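You operate a simulated robot arm through the tools that you are given. There is no shell and no other tool.

You run a simulated robot arm. Do the job below in one go: nothing can be reset, and whatever is moved stays where it is left.

JOB
Roll the brown rod bag's top down and clip it with the brass clip.
Fine: turn the brown knob till it is rolled, then set the clip astride; stand the bag between the silver clip and its tray; drop nothing. Set down upright: brown bag with a rod.
Where things are to end (x, y in the base frame): brown bag with a rod within 5 cm of [44, 50].

The check looks at the end state, three seconds after you hand in, the way a careful person would. Anything else that was tipped, shoved, dropped, spilled or broken makes it a failure.

ROBOT AND FRAMES
A 6-joint arm with a two-finger gripper, fixed in place. Base frame: the origin is at the foot of the arm, x ahead of it, y to its left, z up; the work surface is at about z = 84. Readings come in cm, rad, newtons and seconds.
With the tool pointing down near the work surface it reaches from about 36 to 86 cm from the base axis. Its first joint turns from -2.897 to 2.897 rad. Payload 2.45 kg.
Tool frame: the origin (TCP) lies between the finger pads and is the grasp point; the fingertips stand 2 cm ahead of it; z points along the fingers, y is the line along which they close. Largest opening 14 cm; the body of the gripper starts 16.8 cm behind the TCP.
Orientation is that of the tool frame in the base frame, as a unit quaternion [x, y, z, w]. With the fingers straight down and closing along the base's y, the tool's x points along the base's -x, its y along +y and its z along -z.

CONTROLS
- The arm moves only by the tool jog_arm. Its argument "rows" is a list of rows, each an object of numbers (a shift or turn left out is 0, a gripper value left out holds the last): "x", "y", "z": the shift along the tool's x, y, z in units of 50 mm (1.0 is 50 mm); "rx", "ry", "rz": the turn, a rotation vector about the tool's x, y, z in units of 4 degrees (1.0 is 4 degrees); "hand": the opening in per cent of the stroke, from 0 (shut) to 100 (fully open). In form: [{"x": .., "y": .., "z": .., "rx": .., "ry": .., "rz": .., "hand": ..}, ...]. A call has 1 to 20 rows; each row shifts and turns the commanded pose from where the row before left it, along the tool's axes as they then stand. A call with a number of a shift or a turn outside -1 to 1 is refused whole. Rows are played at 5 a second. More than 5 cm and 0.15 rad between two rows, or a gripper value outside its range, and nothing of the call is played. Where a pose cannot be reached the arm comes as near as it can. A force on the tool above 40 N (or 10 N above the force at the start of the call, whichever is more), or a blocked arm, ends the call early, and 0.2 s more pass. Each finger travels about 4.5 cm/s and halts on what it meets, pressing with about 45 N; the grip force reading is that of the motor and also rises with nothing between the fingers. The clock runs only during rows and for 0.2 s after the last one: add rows that do not move to give the fingers time. It gives the time, the measured TCP pose, the force on the tool (base axes), the opening and the grip force at its end, in the units of the frame above (readings bear some noise), with the torque about the TCP (base axes, N m) and any sound that the robot's microphone picked up, and new pictures: "show" is both (left out), scene, wrist or none.
- Cameras (640 x 400 px; columns grow to the right, rows downward): "scene" is fixed at [21.98, 49.53, 157.27]; the picture's right is [-0.26, -0.96, 0.00], its down [-0.60, 0.16, -0.78] and it looks along [0.76, -0.21, -0.62] (base axes); focal length 214 px, centre (320, 200). "wrist" rides on the gripper at [7.8, 1.1, -20.9] in the tool frame; the picture's right is [-0.14, 0.99, 0.00], its down [-0.92, -0.13, -0.37] and it looks along [-0.37, -0.05, 0.93] (tool axes); focal length 280 px, centre (320, 200). There is no depth. A picture from a camera that has moved, and an enlarged one, comes with that camera's place and axes in the base frame and with its lens. The place of the scene camera against the robot may be out by one fixed shift of up to 2.5 cm in any direction.
- raise_lower(by): slides the trunk up (or, below 0, down) by that many cm; the arm rides with it, the base frame stays. It gives what a move gives, with no picture.
- zoom(camera, box): a new picture of the part [left, top, right, bottom] of that camera's present view, enlarged. No time passes.
- hand_in(): hands the job in; it is judged then, once.

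Places have to be worked out from the pictures, the camera data and where the tool is seen. Open the gripper and draw the arm clear of the work before you hand the job in, unless the task says otherwise.

The tools are called after "Call:" as name(argument=value, ...) on one line, values as JSON. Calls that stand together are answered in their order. jog_arm: Moves the arm, as the interface text tells. Its arguments: {"type":"object","properties":{"rows":{"type":"array"},"show":{"type":"string","enum":["both","scene","wrist","none"]}},"required":["rows"]} The other tools are called the same way: raise_lower (by) slides the trunk up or down; zoom (camera, box) takes an enlarged picture of a part of a camera's view; hand_in () hands the job in.

At the start:

```text
t: 0.0
tcp_pos: [54.87, 29.17, 140.33]
tool_rot: [0.0, 1.0, 0.001, 0.0]
wrist_force: [0.4, -0.2, 0.8]
wrist_torque: [0.04, 0.0, -0.01]
grip_width: 13.98
gripper_force: 0.1
trunk travel left (down, up): [-12.5, 10.5]
```

scene: 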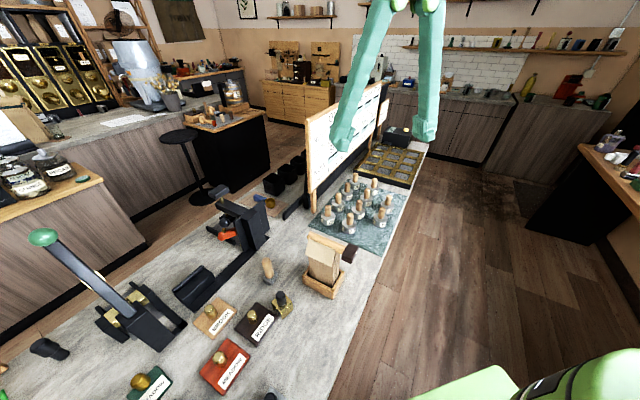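
wrist: 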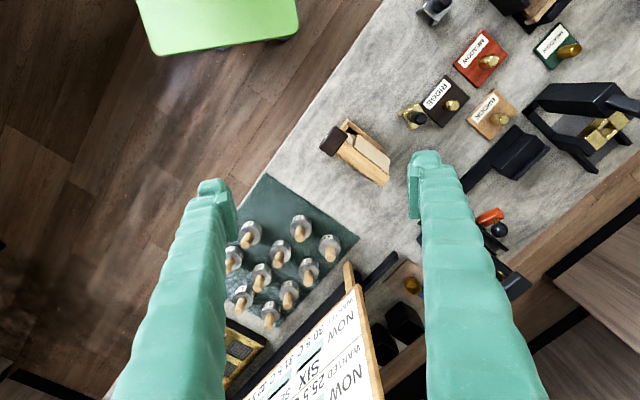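

The pictures show a counter with a bag in a wooden tray with a dark knob beside it, and several small items. I'll zoom in to identify the bag, the clips and the tray.

Call:
zoom(camera="scene", box=[220, 220, 380, 320])

Call:
zoom(camera="scene", box=[100, 280, 320, 400])

Call:
zoom(camera="wrist", box=[300, 60, 460, 200])

Call:
zoom(camera="wrist", box=[400, 0, 640, 150])

```text
4.00 times, centred on (300, 270) of scene
camera zoom: at [21.98, 49.53, 157.27], right [-0.26, -0.96, 0.0], down [-0.6, 0.16, -0.78], along [0.76, -0.21, -0.62], focal length 858 px, centre (400, -80)
```

zoom: 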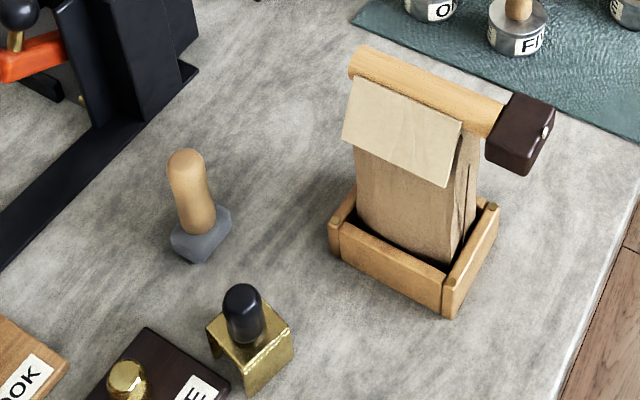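

```text
2.91 times, centred on (210, 340) of scene
camera zoom: at [21.98, 49.53, 157.27], right [-0.26, -0.96, 0.0], down [-0.6, 0.16, -0.78], along [0.76, -0.21, -0.62], focal length 624 px, centre (640, -207)
```

zoom: 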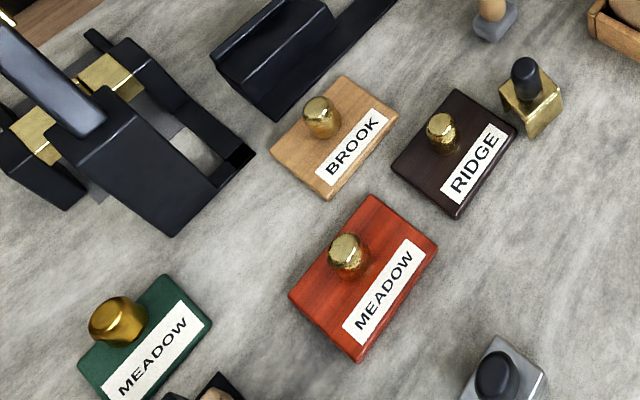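

```text
2.86 times, centred on (380, 130) of wrist
camera zoom: at [47.07, 30.27, 161.17], right [0.14, 0.99, 0.0], down [0.92, -0.13, 0.37], along [0.37, -0.05, -0.93], focal length 801 px, centre (149, 400)
```

zoom: 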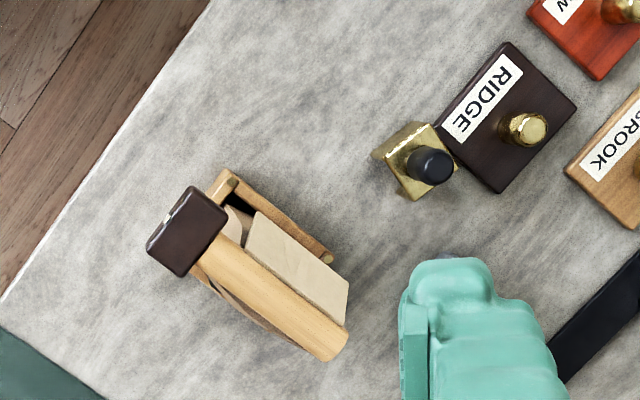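

```text
2.67 times, centred on (520, 75) of wrist
camera zoom: at [47.07, 30.27, 161.17], right [0.14, 0.99, 0.0], down [0.92, -0.13, 0.37], along [0.37, -0.05, -0.93], focal length 748 px, centre (-213, 533)
```

zoom: 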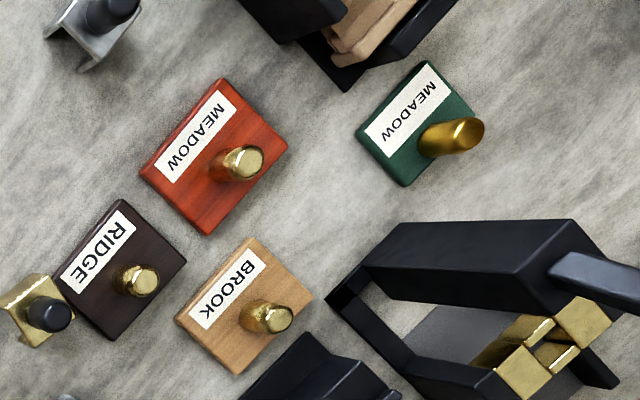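

The brown rod bag stands in the wooden tray, at roughly (60, 38). Its brown knob points toward the counter edge at about (56, 31.5, 111), the brass clip is near (56, 53) and the silver clip near (35, 57). I'll back off and tilt to get a closer look at the rod and knob.

Call:
jog_arm(rows=[{"x": 1, "ry": -1}, {"x": 1, "ry": -1}, {"ry": -1}, {"ry": -1}, {"ry": -1}, {}])

```text
t: 1.4
tcp_pos: [45.07, 29.1, 140.02]
tool_rot: [-0.001, 0.985, 0.0, 0.174]
wrist_force: [0.3, 0.7, -0.3]
wrist_torque: [0.0, 0.02, 0.02]
grip_width: 14.03
gripper_force: 0.0
trunk travel left (down, up): [-12.5, 10.5]
camera wrist: at [30.44, 30.19, 156.8], right [0.13, 0.99, 0.05], down [0.74, -0.13, 0.66], along [0.66, -0.05, -0.75], focal length 280 px, centre (320, 200)
```

scene: 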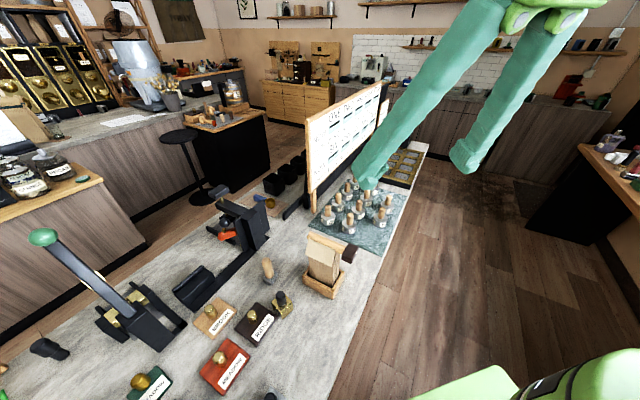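
wrist: 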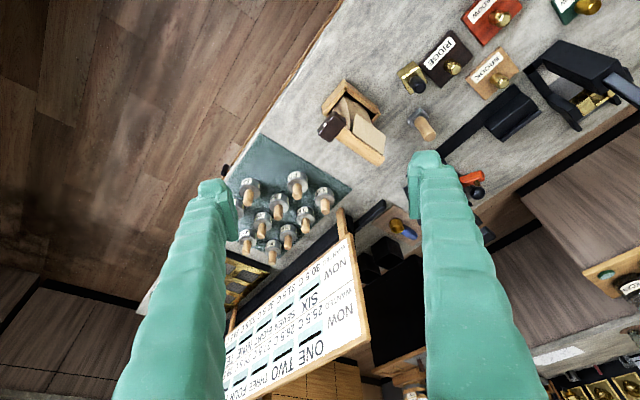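

The wrist camera sees the bag more obliquely now. I'll zoom into it in both views.

Call:
zoom(camera="wrist", box=[300, 60, 440, 180])

Call:
zoom(camera="scene", box=[295, 225, 365, 305])

Call:
zoom(camera="scene", box=[255, 280, 305, 325])

```text
3.33 times, centred on (370, 120) of wrist
camera zoom: at [30.44, 30.19, 156.8], right [0.13, 0.99, 0.05], down [0.74, -0.13, 0.66], along [0.66, -0.05, -0.75], focal length 935 px, centre (153, 467)
```

zoom: 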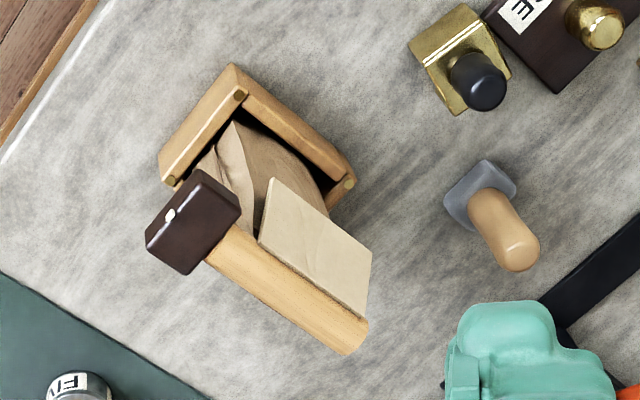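

```text
5.00 times, centred on (330, 265) of scene
camera zoom: at [21.98, 49.53, 157.27], right [-0.26, -0.96, 0.0], down [-0.6, 0.16, -0.78], along [0.76, -0.21, -0.62], focal length 1072 px, centre (270, -125)
```

zoom: 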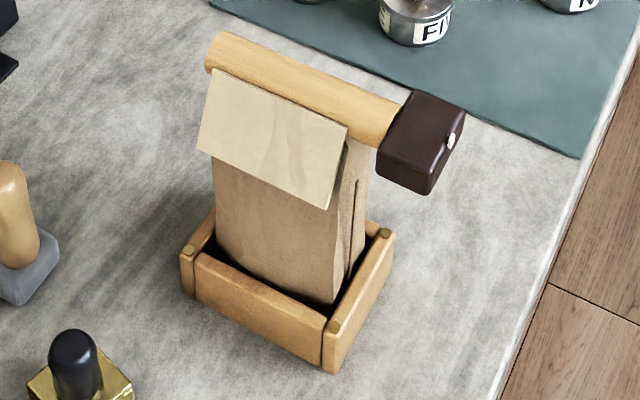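

```text
8.89 times, centred on (280, 302) of scene
camera zoom: at [21.98, 49.53, 157.27], right [-0.26, -0.96, 0.0], down [-0.6, 0.16, -0.78], along [0.76, -0.21, -0.62], focal length 1906 px, centre (676, -711)
```

zoom: 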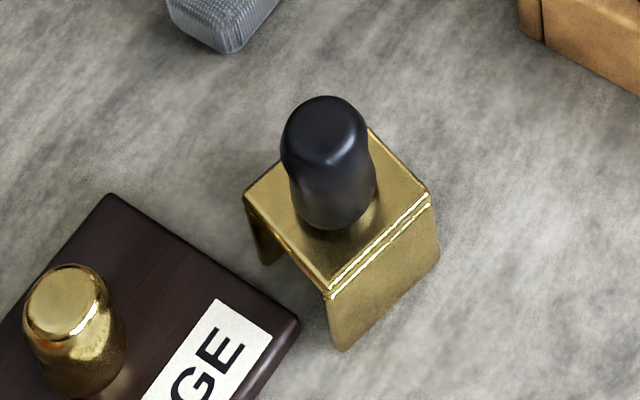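

Triangulating the two wrist views puts the knob at about (57.3, 31.7, 104.4). The rod runs along (0.71, 0.71, 0) over the tray centre at about (63.4, 37.9). I'll yaw the tool to line up with the rod.

Call:
jog_arm(rows=[{"rx": -0.3206, "rz": -0.881}, {"rx": -0.3206, "rz": -0.881}, {"rx": -0.3206, "rz": -0.881}, {"rx": -0.3206, "rz": -0.881}, {"rx": -0.3206, "rz": -0.881}, {"rx": -0.3206, "rz": -0.881}, {"rx": -0.3206, "rz": -0.881}, {"rx": -0.3206, "rz": -0.881}, {"rx": -0.3206, "rz": -0.881}, {"rx": -0.3206, "rz": -0.881}, {"rx": -0.3206, "rz": -0.881}, {"rx": -0.3206, "rz": -0.881}, {}, {}])

```text
t: 4.4
tcp_pos: [44.95, 29.23, 140.04]
tool_rot: [-0.377, 0.91, 0.067, 0.161]
wrist_force: [-0.9, 0.4, 0.8]
wrist_torque: [0.02, 0.03, 0.0]
grip_width: 14.02
gripper_force: 0.1
trunk travel left (down, up): [-12.5, 10.5]
camera wrist: at [33.9, 19.7, 156.87], right [-0.61, 0.79, 0.05], down [0.61, 0.43, 0.66], along [0.5, 0.43, -0.75], focal length 280 px, centre (320, 200)
```

scene: 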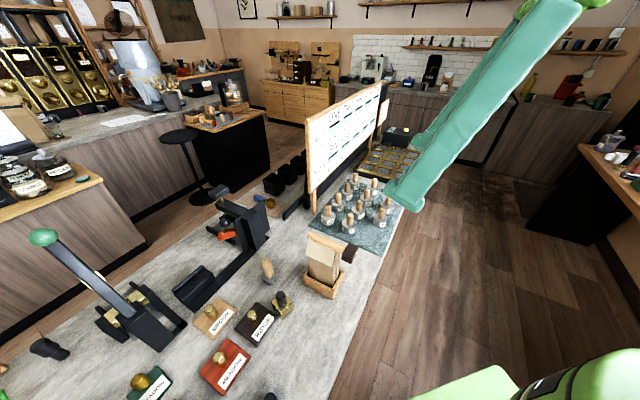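
wrist: 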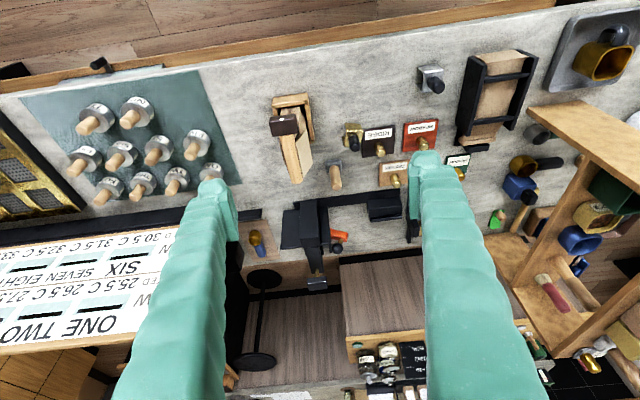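

The yaw is good at 45°. Next I'll pitch the tool up to horizontal so it lies along the rod axis.

Call:
jog_arm(rows=[{"ry": -0.972}, {"ry": -0.972}, {"ry": -0.972}, {"ry": -0.972}, {"ry": -0.972}, {"ry": -0.972}, {"ry": -0.972}, {"ry": -0.972}, {"ry": -0.972}, {"ry": -0.972}, {"ry": -0.972}, {"ry": -0.972}, {"ry": -0.972}, {"ry": -0.972}, {"ry": -0.972}, {"ry": -0.972}, {"ry": -0.972}, {"ry": -0.972}, {}, {}])

```text
t: 8.6
tcp_pos: [52.78, 33.77, 148.44]
tool_rot: [-0.271, 0.653, 0.271, 0.653]
wrist_force: [0.2, 0.2, -0.1]
wrist_torque: [0.0, 0.0, 0.02]
grip_width: 13.98
gripper_force: 0.1
out of reach, approached as far as the arm can: row 12, 13, 14, 15, 16, 17, 18
trunk travel left (down, up): [-12.5, 10.5]
camera wrist: at [37.21, 19.72, 140.44], right [-0.7, 0.7, 0.14], down [-0.17, -0.35, 0.92], along [0.69, 0.62, 0.36], focal length 280 px, centre (320, 200)
```

scene: 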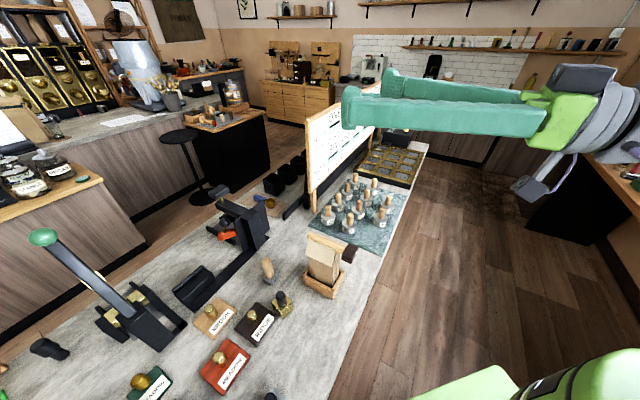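
wrist: 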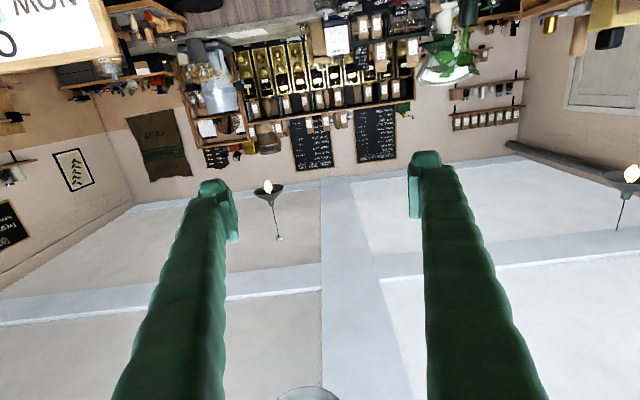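

The orientation is reached, but the position was pushed out to (52.8, 33.8, 148.4) by the inner reach limit. I'll jog 5 cm along the tool axis to see where the commanded pose stands.

Call:
jog_arm(rows=[{"z": 1}, {}], show="none")

```text
t: 9.2
tcp_pos: [56.24, 37.27, 148.23]
tool_rot: [-0.271, 0.652, 0.271, 0.654]
wrist_force: [0.2, 0.1, 0.8]
wrist_torque: [0.0, 0.0, 0.01]
grip_width: 13.98
gripper_force: 0.1
trunk travel left (down, up): [-12.5, 10.5]
```

Commands run from the measured pose. Now I shift sideways onto the rod line, back a little, and descend to about z = 125.

Call:
jog_arm(rows=[{"y": -0.94}, {"x": 1}, {"x": 1}, {"x": 1}, {"x": 1}, {"z": -0.4}, {"z": -0.4}, {}, {}])

```text
t: 11.2
tcp_pos: [59.38, 29.89, 132.66]
tool_rot: [-0.27, 0.656, 0.274, 0.65]
wrist_force: [0.6, 0.1, -0.4]
wrist_torque: [0.02, 0.02, -0.01]
grip_width: 14.0
gripper_force: 0.1
out of reach, approached as far as the arm can: row 5, 6, 7
trunk travel left (down, up): [-12.5, 10.5]
camera wrist: at [43.77, 15.92, 124.79], right [-0.7, 0.7, 0.15], down [-0.16, -0.35, 0.92], along [0.69, 0.62, 0.36], focal length 280 px, centre (320, 200)
```

scene: 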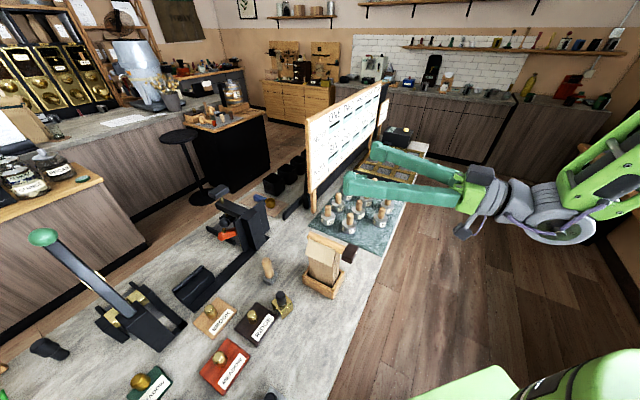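
wrist: 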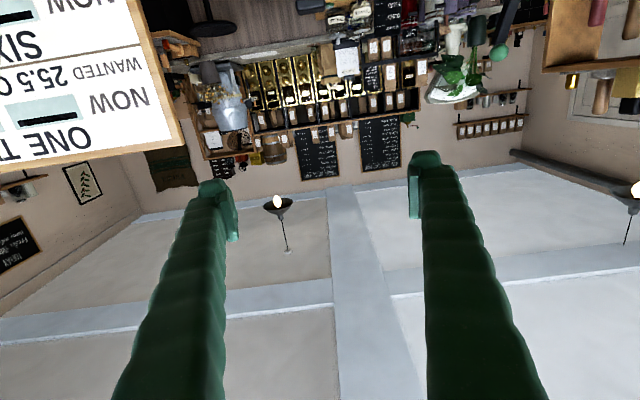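

With the tool horizontal, the arm can't get low enough this close to its base. The knob is square, so I'll grip it from above with the tool down and roll about the rod axis in ±45° strokes, regripping between strokes. First I return the tool to pointing down.

Call:
jog_arm(rows=[{"ry": 1}, {"ry": 1}, {"ry": 1}, {"ry": 1}, {"ry": 1}, {"ry": 1}, {"ry": 1}, {"ry": 1}, {"ry": 1}, {"ry": 1}, {"ry": 1}, {"ry": 1}, {"ry": 1}, {"ry": 1}, {"ry": 1}, {"ry": 1}, {"ry": 1}, {"ry": 1}, {"ry": 1}, {"ry": 1}], show="none")

Call:
jog_arm(rows=[{"ry": 1}, {"ry": 1}, {"ry": 0.5}, {}, {}])

```text
t: 15.4
tcp_pos: [59.41, 30.27, 132.87]
tool_rot: [-0.38, 0.921, 0.033, 0.079]
wrist_force: [0.4, -0.8, -0.2]
wrist_torque: [-0.03, 0.01, -0.03]
grip_width: 14.0
gripper_force: 0.1
trunk travel left (down, up): [-12.5, 10.5]
```

```text
t: 16.6
tcp_pos: [59.35, 30.24, 132.82]
tool_rot: [-0.383, 0.924, 0.0, 0.001]
wrist_force: [-0.1, -0.2, 0.5]
wrist_torque: [0.0, 0.0, 0.01]
grip_width: 13.99
gripper_force: 0.0
trunk travel left (down, up): [-12.5, 10.5]
camera wrist: at [53.0, 25.49, 153.6], right [-0.6, 0.8, 0.0], down [0.74, 0.56, 0.37], along [0.29, 0.22, -0.93], focal length 280 px, centre (320, 200)
```

scene: 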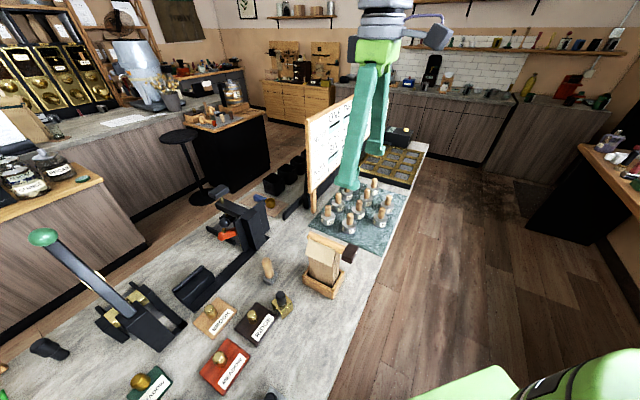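
wrist: 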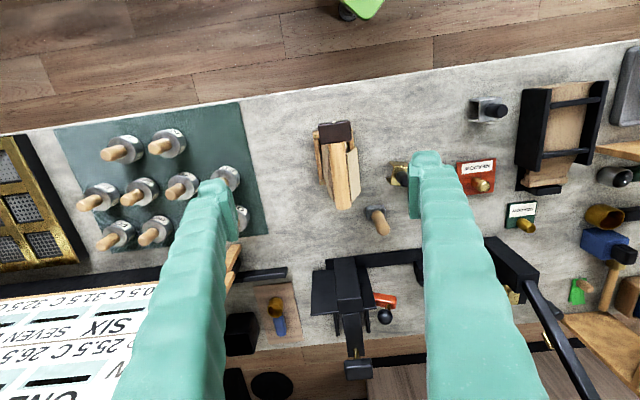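

The tool points straight down with the right yaw. I'll zoom in on the knob and rod to refine their position.

Call:
zoom(camera="wrist", box=[295, 110, 385, 220])

Call:
zoom(camera="wrist", box=[360, 70, 520, 200])

```text
3.64 times, centred on (340, 165) of wrist
camera zoom: at [53.0, 25.49, 153.6], right [-0.6, 0.8, 0.0], down [0.74, 0.56, 0.37], along [0.29, 0.22, -0.93], focal length 1020 px, centre (247, 327)
```

zoom: 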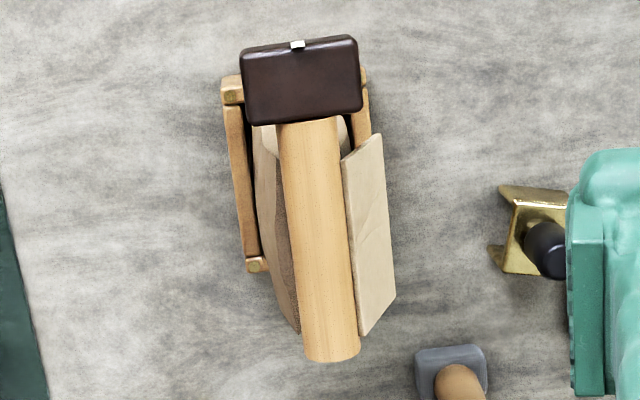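

```text
3.08 times, centred on (440, 135) of wrist
camera zoom: at [53.0, 25.49, 153.6], right [-0.6, 0.8, 0.0], down [0.74, 0.56, 0.37], along [0.29, 0.22, -0.93], focal length 863 px, centre (-49, 400)
```

zoom: 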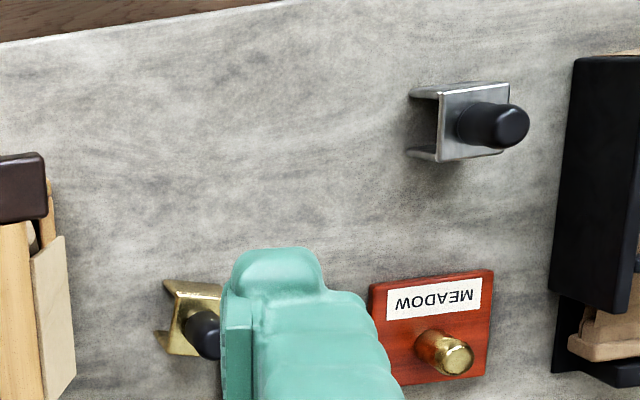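

The knob is about 5.5 cm wide and centred near (56.7, 31.4), with its top at about z = 106. The flap hangs on the +n side and starts about 3 cm further along the rod. I'll centre above the knob with the fingers open and come down to z = 112.

Call:
jog_arm(rows=[{"y": 0.54, "x": 0.21}, {"z": 1}, {"z": 1}, {"z": 1}, {"z": 1}, {"z": 0.16}, {}, {}])

```text
t: 18.4
tcp_pos: [56.94, 31.22, 111.99]
tool_rot: [-0.382, 0.924, -0.001, 0.0]
wrist_force: [0.4, -0.3, -0.6]
wrist_torque: [0.0, 0.01, -0.03]
grip_width: 14.01
gripper_force: 0.0
trunk travel left (down, up): [-12.5, 10.5]
camera wrist: at [50.49, 26.48, 132.71], right [-0.6, 0.8, 0.0], down [0.74, 0.56, 0.37], along [0.29, 0.22, -0.93], focal length 280 px, centre (320, 200)
```

scene: 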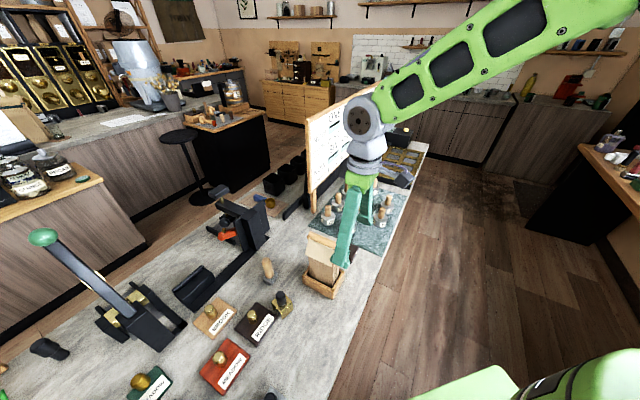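
wrist: 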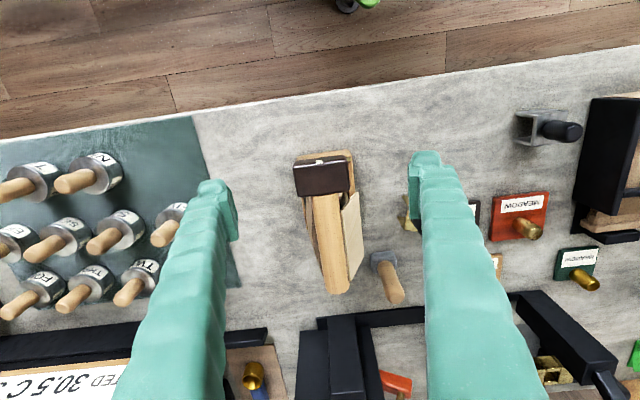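

The fingers straddle the knob from above. I'll zoom in both views to check the alignment and the knob's height.

Call:
zoom(camera="wrist", box=[270, 130, 380, 310])

Call:
zoom(camera="scene", box=[290, 215, 380, 305])

```text
2.22 times, centred on (325, 220) of wrist
camera zoom: at [50.49, 26.48, 132.71], right [-0.6, 0.8, 0.0], down [0.74, 0.56, 0.37], along [0.29, 0.22, -0.93], focal length 623 px, centre (309, 156)
```

zoom: 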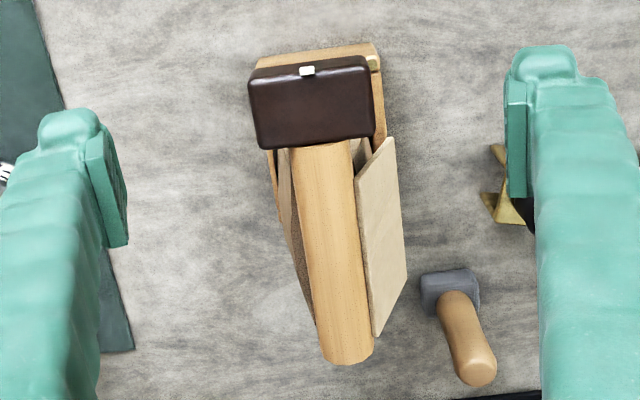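

```text
4.44 times, centred on (335, 260) of scene
camera zoom: at [21.98, 49.53, 157.27], right [-0.26, -0.96, 0.0], down [-0.6, 0.16, -0.78], along [0.76, -0.21, -0.62], focal length 953 px, centre (253, -67)
```

zoom: 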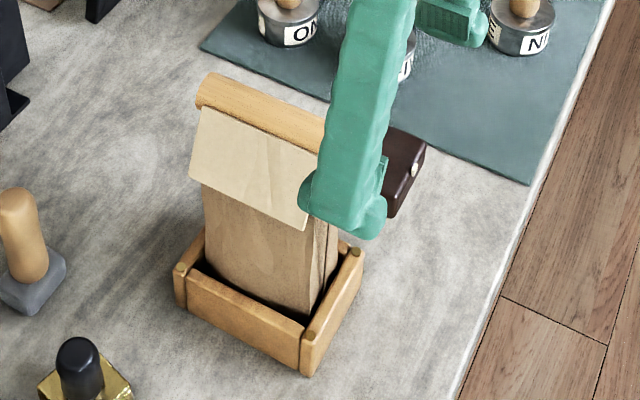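

The views agree that the knob centre is at about (56.8, 31.5) and z ≈ 104, with the white mark at the top. I'll descend to grip height, then close on the knob's two side faces.

Call:
jog_arm(rows=[{"y": 0.05, "z": 0.8}, {"z": 0.8}, {}, {}])

Call:
zoom(camera="scene", box=[290, 215, 380, 305])

```text
t: 19.4
tcp_pos: [56.54, 31.44, 103.88]
tool_rot: [-0.383, 0.924, 0.0, 0.0]
wrist_force: [0.8, -0.3, -0.5]
wrist_torque: [0.0, 0.0, -0.02]
grip_width: 13.95
gripper_force: 0.0
trunk travel left (down, up): [-12.5, 10.5]
camera wrist: at [50.29, 26.59, 124.68], right [-0.6, 0.8, 0.0], down [0.74, 0.56, 0.37], along [0.29, 0.22, -0.93], focal length 280 px, centre (320, 200)
```

scene: 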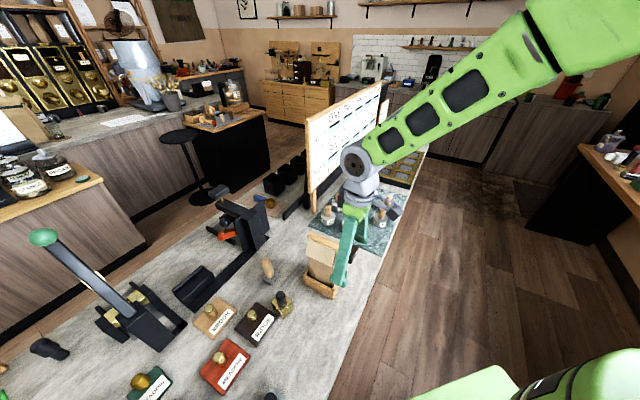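
wrist: 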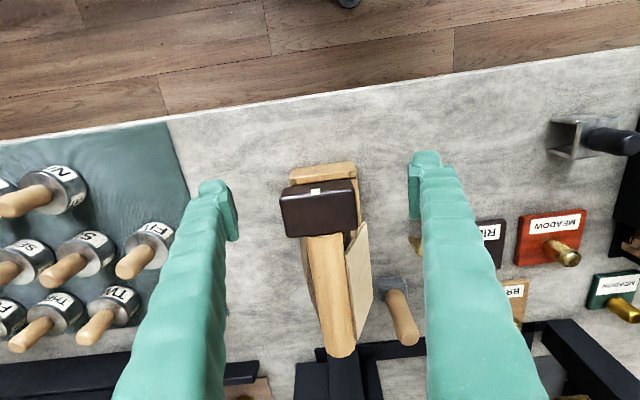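

```text
4.44 times, centred on (335, 260) of scene
camera zoom: at [21.98, 49.53, 157.27], right [-0.26, -0.96, 0.0], down [-0.6, 0.16, -0.78], along [0.76, -0.21, -0.62], focal length 953 px, centre (253, -67)
```

zoom: 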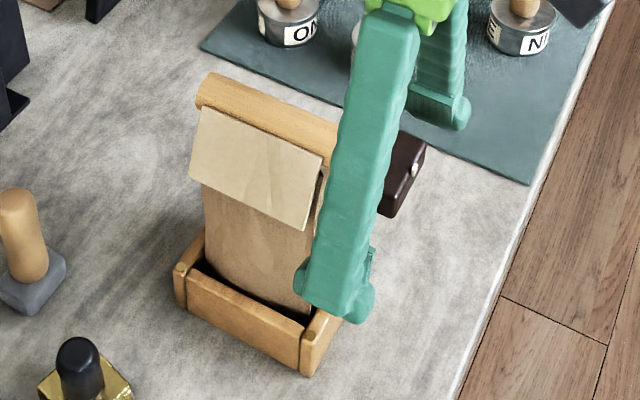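

The fingers are astride the knob at z ≈ 103.9. I'll zoom once more to check the knob's height and faces.

Call:
zoom(camera="wrist", box=[265, 150, 385, 270])

```text
3.33 times, centred on (325, 210) of wrist
camera zoom: at [50.29, 26.59, 124.68], right [-0.6, 0.8, 0.0], down [0.74, 0.56, 0.37], along [0.29, 0.22, -0.93], focal length 935 px, centre (303, 167)
```

zoom: 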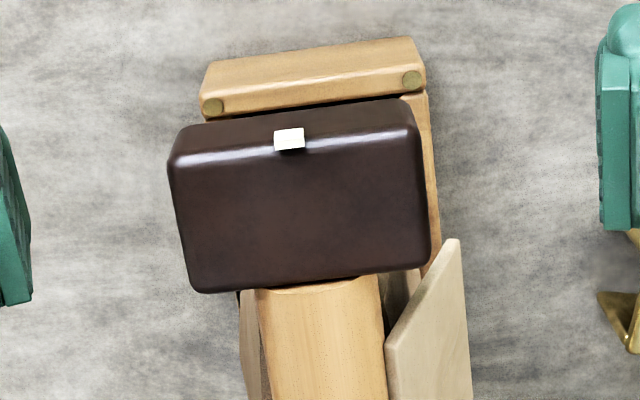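

The knob is a bar about 4.7 cm wide and 3 cm tall, centred near z ≈ 104.7. I'll adjust to that and close on it.

Call:
jog_arm(rows=[{"x": -0.08, "y": -0.02, "z": -0.16}, {}, {"hand": 0}, {}, {}, {}, {}, {}, {}, {}])

Call:
zoom(camera="scene", box=[290, 215, 380, 305])

```text
t: 21.6
tcp_pos: [57.05, 31.67, 104.65]
tool_rot: [-0.383, 0.924, -0.001, 0.0]
wrist_force: [1.3, -1.0, 0.4]
wrist_torque: [-0.02, 0.01, -0.02]
grip_width: 3.63
gripper_force: 43.1
trunk travel left (down, up): [-12.5, 10.5]
camera wrist: at [50.69, 26.89, 125.48], right [-0.6, 0.8, 0.0], down [0.74, 0.56, 0.37], along [0.29, 0.22, -0.93], focal length 280 px, centre (320, 200)
```

scene: 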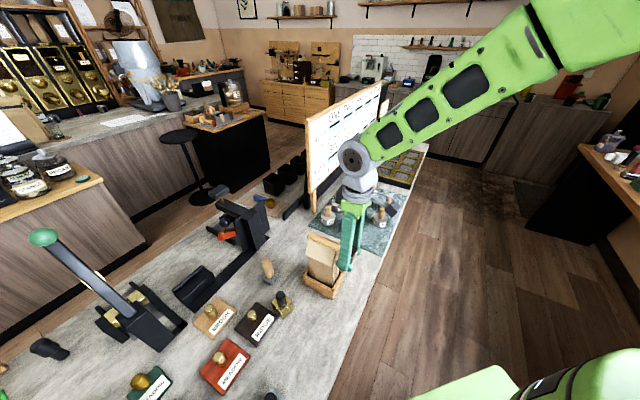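
wrist: 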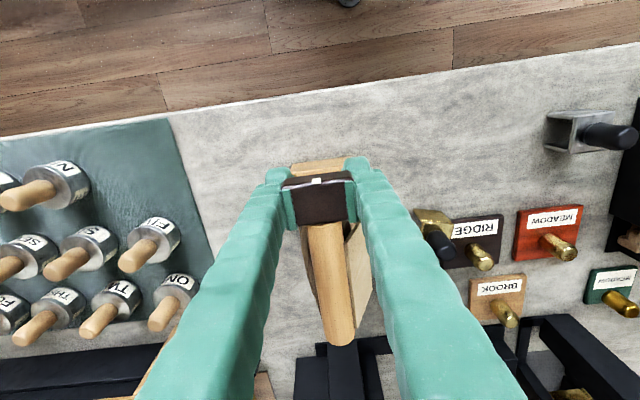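

```text
4.44 times, centred on (335, 260) of scene
camera zoom: at [21.98, 49.53, 157.27], right [-0.26, -0.96, 0.0], down [-0.6, 0.16, -0.78], along [0.76, -0.21, -0.62], focal length 953 px, centre (253, -67)
```

zoom: 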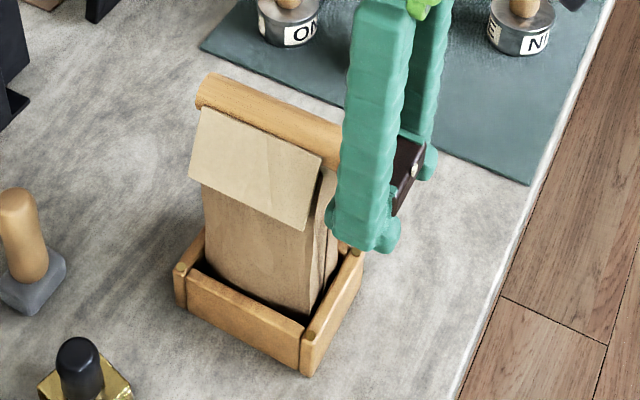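

The grip reads 3.6 cm at 43 N, narrower than the knob looked. I'll zoom in to check how the pads sit on it before turning.

Call:
zoom(camera="wrist", box=[250, 140, 400, 270])

Call:
zoom(camera="scene", box=[325, 235, 375, 285])

```text
3.08 times, centred on (325, 205) of wrist
camera zoom: at [50.69, 26.89, 125.48], right [-0.6, 0.8, 0.0], down [0.74, 0.56, 0.37], along [0.29, 0.22, -0.93], focal length 863 px, centre (305, 185)
```

zoom: 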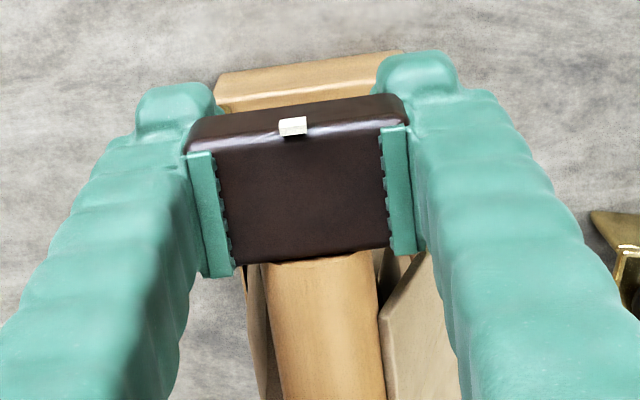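

```text
8.00 times, centred on (350, 260) of scene
camera zoom: at [21.98, 49.53, 157.27], right [-0.26, -0.96, 0.0], down [-0.6, 0.16, -0.78], along [0.76, -0.21, -0.62], focal length 1716 px, centre (80, -280)
```

zoom: 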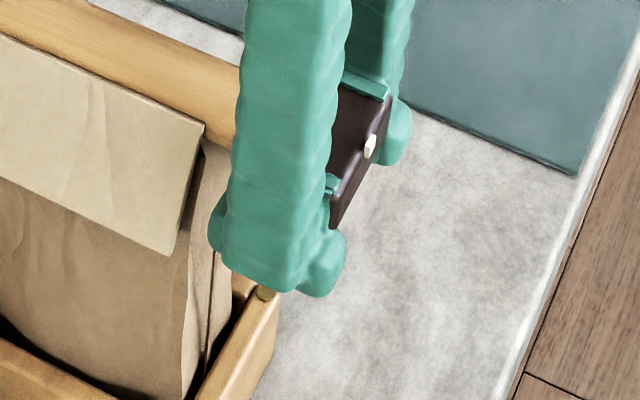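

The pads hold the knob firmly. I'll turn it 12° in the rolling sense (rod top toward the flap side) and watch the torque.

Call:
jog_arm(rows=[{"rx": 1}, {"rx": 1}, {"rx": 1}, {}, {}])

Call:
zoom(camera="scene", box=[290, 215, 380, 305])

```text
t: 22.8
tcp_pos: [56.94, 31.82, 104.72]
tool_rot: [-0.38, 0.919, -0.096, 0.04]
wrist_force: [-1.8, 2.6, 0.3]
wrist_torque: [0.5, 0.52, 0.11]
grip_width: 3.64
gripper_force: 45.3
trunk travel left (down, up): [-12.5, 10.5]
camera wrist: at [47.54, 30.07, 124.82], right [-0.59, 0.78, -0.21], down [0.69, 0.62, 0.39], along [0.43, 0.09, -0.9], focal length 280 px, centre (320, 200)
```

scene: 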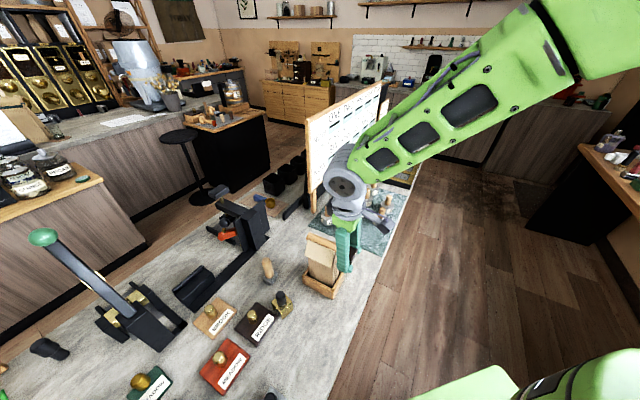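
wrist: 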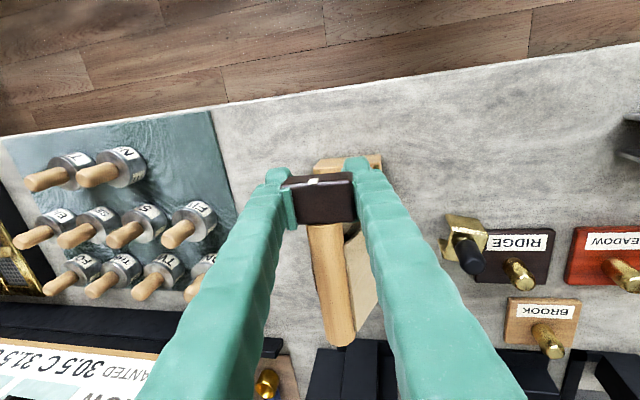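

```text
4.44 times, centred on (335, 260) of scene
camera zoom: at [21.98, 49.53, 157.27], right [-0.26, -0.96, 0.0], down [-0.6, 0.16, -0.78], along [0.76, -0.21, -0.62], focal length 953 px, centre (253, -67)
```

zoom: 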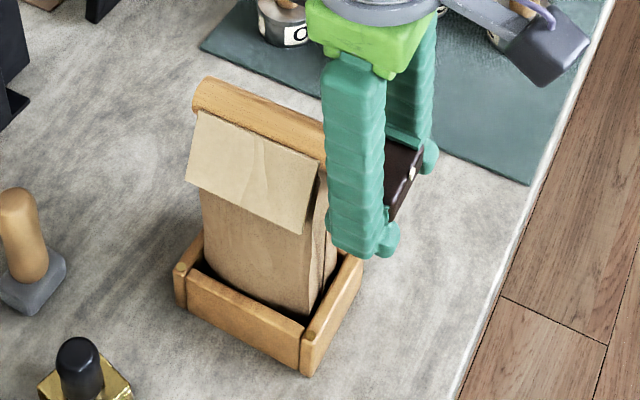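

The resisting torque is about 0.7 N·m and the rod seems to have moved slightly. I'll turn another 12° and compare.

Call:
jog_arm(rows=[{"rx": 1}, {"rx": 1}, {"rx": 1}, {}, {}])

Call:
zoom(camera="scene", box=[290, 215, 380, 305])

Call:
zoom(camera="wrist", box=[250, 140, 400, 350])

```text
t: 24.0
tcp_pos: [56.88, 31.68, 104.87]
tool_rot: [-0.374, 0.904, -0.192, 0.08]
wrist_force: [0.6, 1.5, 3.1]
wrist_torque: [0.4, 0.26, 0.04]
grip_width: 3.63
gripper_force: 45.4
trunk travel left (down, up): [-12.5, 10.5]
camera wrist: at [44.59, 32.95, 123.32], right [-0.54, 0.74, -0.4], down [0.63, 0.67, 0.39], along [0.56, -0.04, -0.83], focal length 280 px, centre (320, 200)
```

scene: 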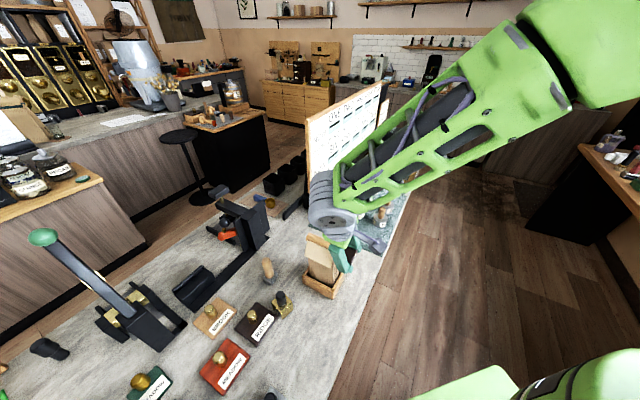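
wrist: 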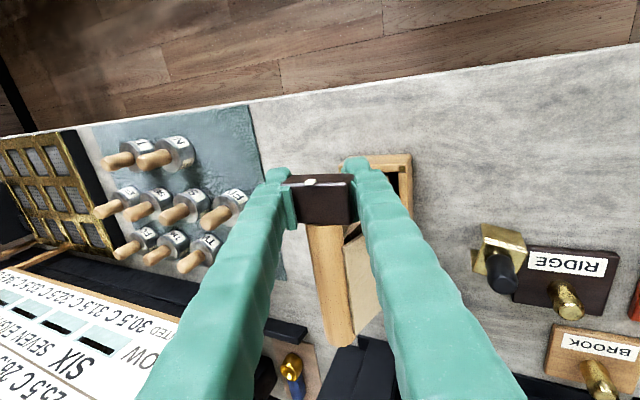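

```text
4.44 times, centred on (335, 260) of scene
camera zoom: at [21.98, 49.53, 157.27], right [-0.26, -0.96, 0.0], down [-0.6, 0.16, -0.78], along [0.76, -0.21, -0.62], focal length 953 px, centre (253, -67)
```

zoom: 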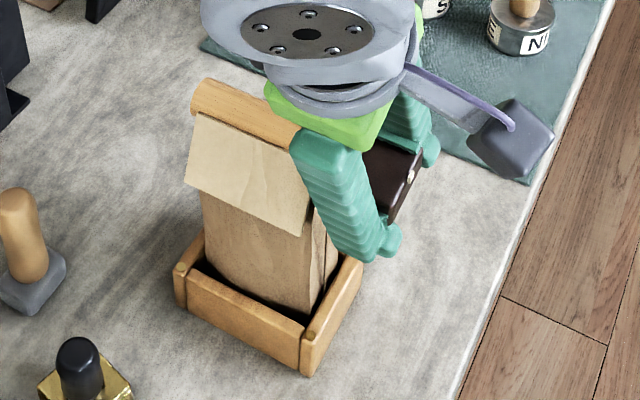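

```text
1.90 times, centred on (325, 245) of wrist
camera zoom: at [44.59, 32.95, 123.32], right [-0.54, 0.74, -0.4], down [0.63, 0.67, 0.39], along [0.56, -0.04, -0.83], focal length 534 px, centre (310, 114)
```

zoom: 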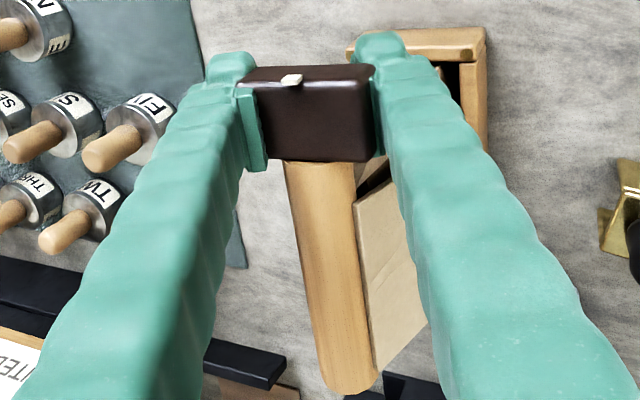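

The torque fell to about 0.5 N·m with no stop, and the knob is turning with the hand (24° so far). I'll continue to about 56°.

Call:
jog_arm(rows=[{"rx": 1}, {"rx": 1}, {"rx": 1}, {"rx": 1}, {"rx": 1}, {"rx": 1}, {"rx": 1}, {"rx": 1}, {}, {}])

Call:
zoom(camera="scene", box=[290, 215, 380, 305])

Call:
zoom(camera="wrist", box=[250, 140, 400, 350])

```text
t: 26.2
tcp_pos: [56.89, 31.7, 104.95]
tool_rot: [-0.338, 0.815, -0.434, 0.181]
wrist_force: [-2.6, -0.9, 21.0]
wrist_torque: [0.78, 0.51, 0.07]
grip_width: 3.7
gripper_force: 45.1
trunk travel left (down, up): [-12.5, 10.5]
camera wrist: at [38.54, 38.93, 115.47], right [-0.29, 0.49, -0.82], down [0.48, 0.82, 0.31], along [0.82, -0.31, -0.48], focal length 280 px, centre (320, 200)
```

scene: 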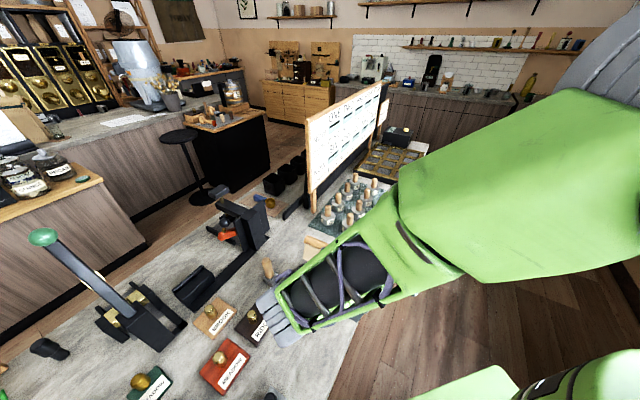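
wrist: 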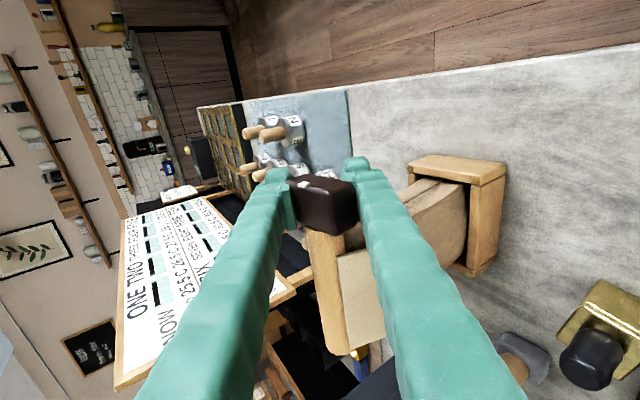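

```text
4.44 times, centred on (335, 260) of scene
camera zoom: at [21.98, 49.53, 157.27], right [-0.26, -0.96, 0.0], down [-0.6, 0.16, -0.78], along [0.76, -0.21, -0.62], focal length 953 px, centre (253, -67)
```

zoom: 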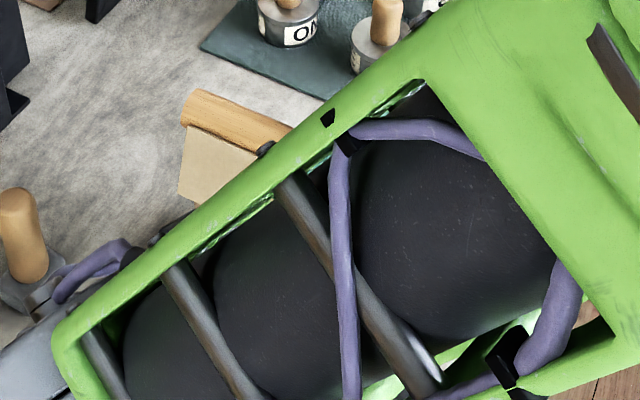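

```text
1.90 times, centred on (325, 245) of wrist
camera zoom: at [38.54, 38.93, 115.47], right [-0.29, 0.49, -0.82], down [0.48, 0.82, 0.31], along [0.82, -0.31, -0.48], focal length 534 px, centre (310, 114)
```

zoom: 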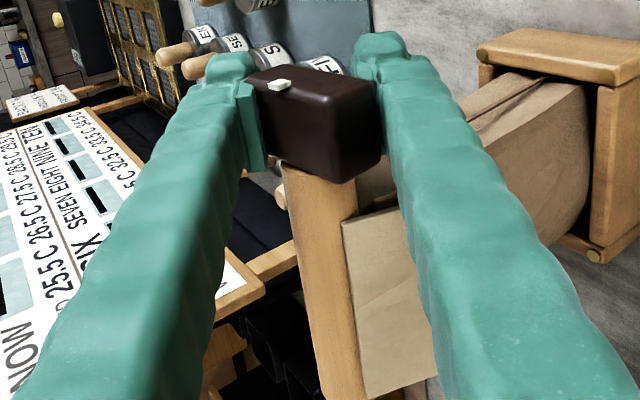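

There's 21 N upward on the tool, and the far rod end shifted toward +n. That means the real knob axis is about 1.2 cm above my TCP, so turning about the TCP pushes it. I'll shift the hand to undo that and re-read the force.

Call:
jog_arm(rows=[{"y": -0.1, "z": 0.04}, {"y": -0.09, "z": 0.04}, {}, {}])

Call:
zoom(camera="wrist", box=[250, 140, 530, 350])

```text
t: 27.2
tcp_pos: [57.5, 31.18, 105.24]
tool_rot: [-0.338, 0.816, -0.433, 0.18]
wrist_force: [-2.4, 1.6, -5.2]
wrist_torque: [0.01, 0.7, 0.1]
grip_width: 3.7
gripper_force: 44.8
trunk travel left (down, up): [-12.5, 10.5]
camera wrist: at [39.29, 38.35, 115.89], right [-0.29, 0.49, -0.82], down [0.49, 0.82, 0.31], along [0.82, -0.31, -0.48], focal length 280 px, centre (320, 200)
```

scene: 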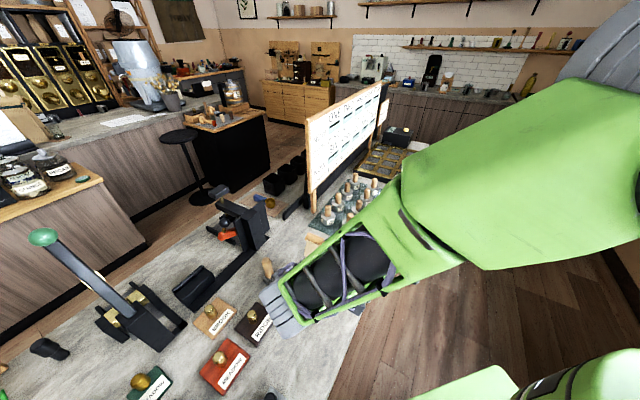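
wrist: 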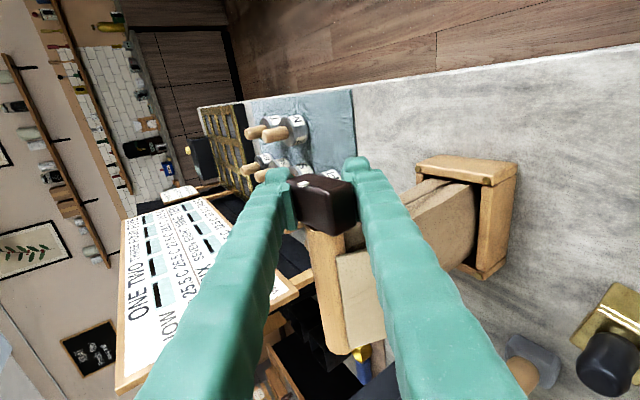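

```text
1.90 times, centred on (390, 245) of wrist
camera zoom: at [39.29, 38.35, 115.89], right [-0.29, 0.49, -0.82], down [0.49, 0.82, 0.31], along [0.82, -0.31, -0.48], focal length 534 px, centre (187, 114)
```

zoom: 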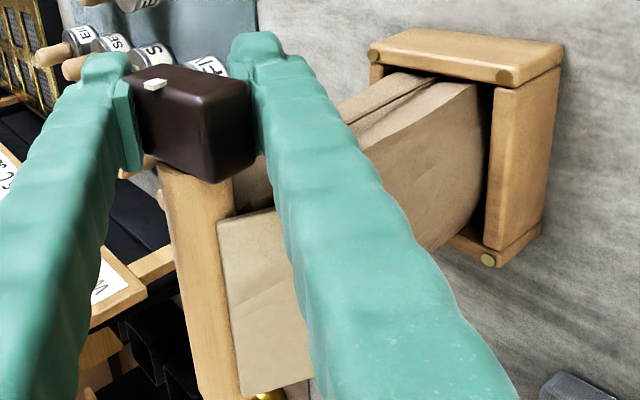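

The force is near neutral now (−5 N). I'll ease it slightly and open the fingers to see whether the knob holds its turn.

Call:
jog_arm(rows=[{"y": 0.017, "z": 0.011}, {"hand": 40}, {}, {}, {"hand": 75}, {}, {}, {}, {}])

Call:
zoom(camera="wrist", box=[230, 140, 530, 350])

```text
t: 29.2
tcp_pos: [57.62, 31.04, 105.19]
tool_rot: [-0.338, 0.816, -0.433, 0.179]
wrist_force: [0.1, 0.6, 0.4]
wrist_torque: [-0.01, -0.02, 0.01]
grip_width: 10.49
gripper_force: 0.2
trunk travel left (down, up): [-12.5, 10.5]
camera wrist: at [39.24, 38.31, 115.87], right [-0.29, 0.49, -0.82], down [0.49, 0.82, 0.31], along [0.82, -0.31, -0.48], focal length 280 px, centre (320, 200)
```

scene: 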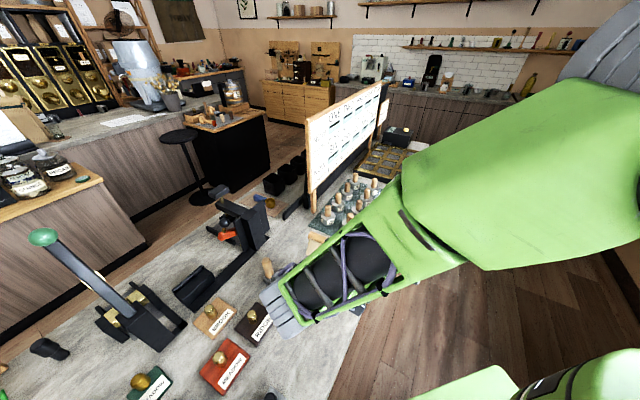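
wrist: 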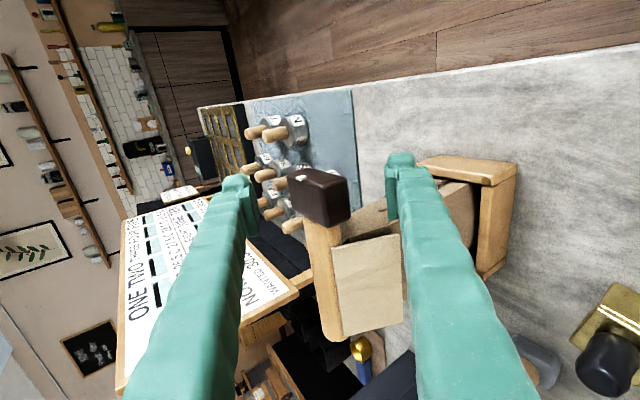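

```text
1.90 times, centred on (380, 245) of wrist
camera zoom: at [39.24, 38.31, 115.87], right [-0.29, 0.49, -0.82], down [0.49, 0.82, 0.31], along [0.82, -0.31, -0.48], focal length 534 px, centre (206, 114)
```

zoom: 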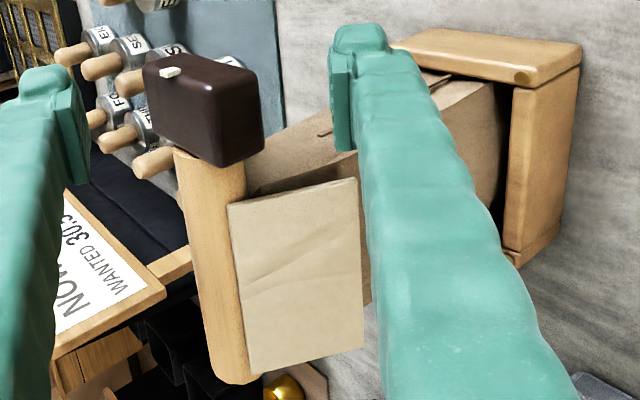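

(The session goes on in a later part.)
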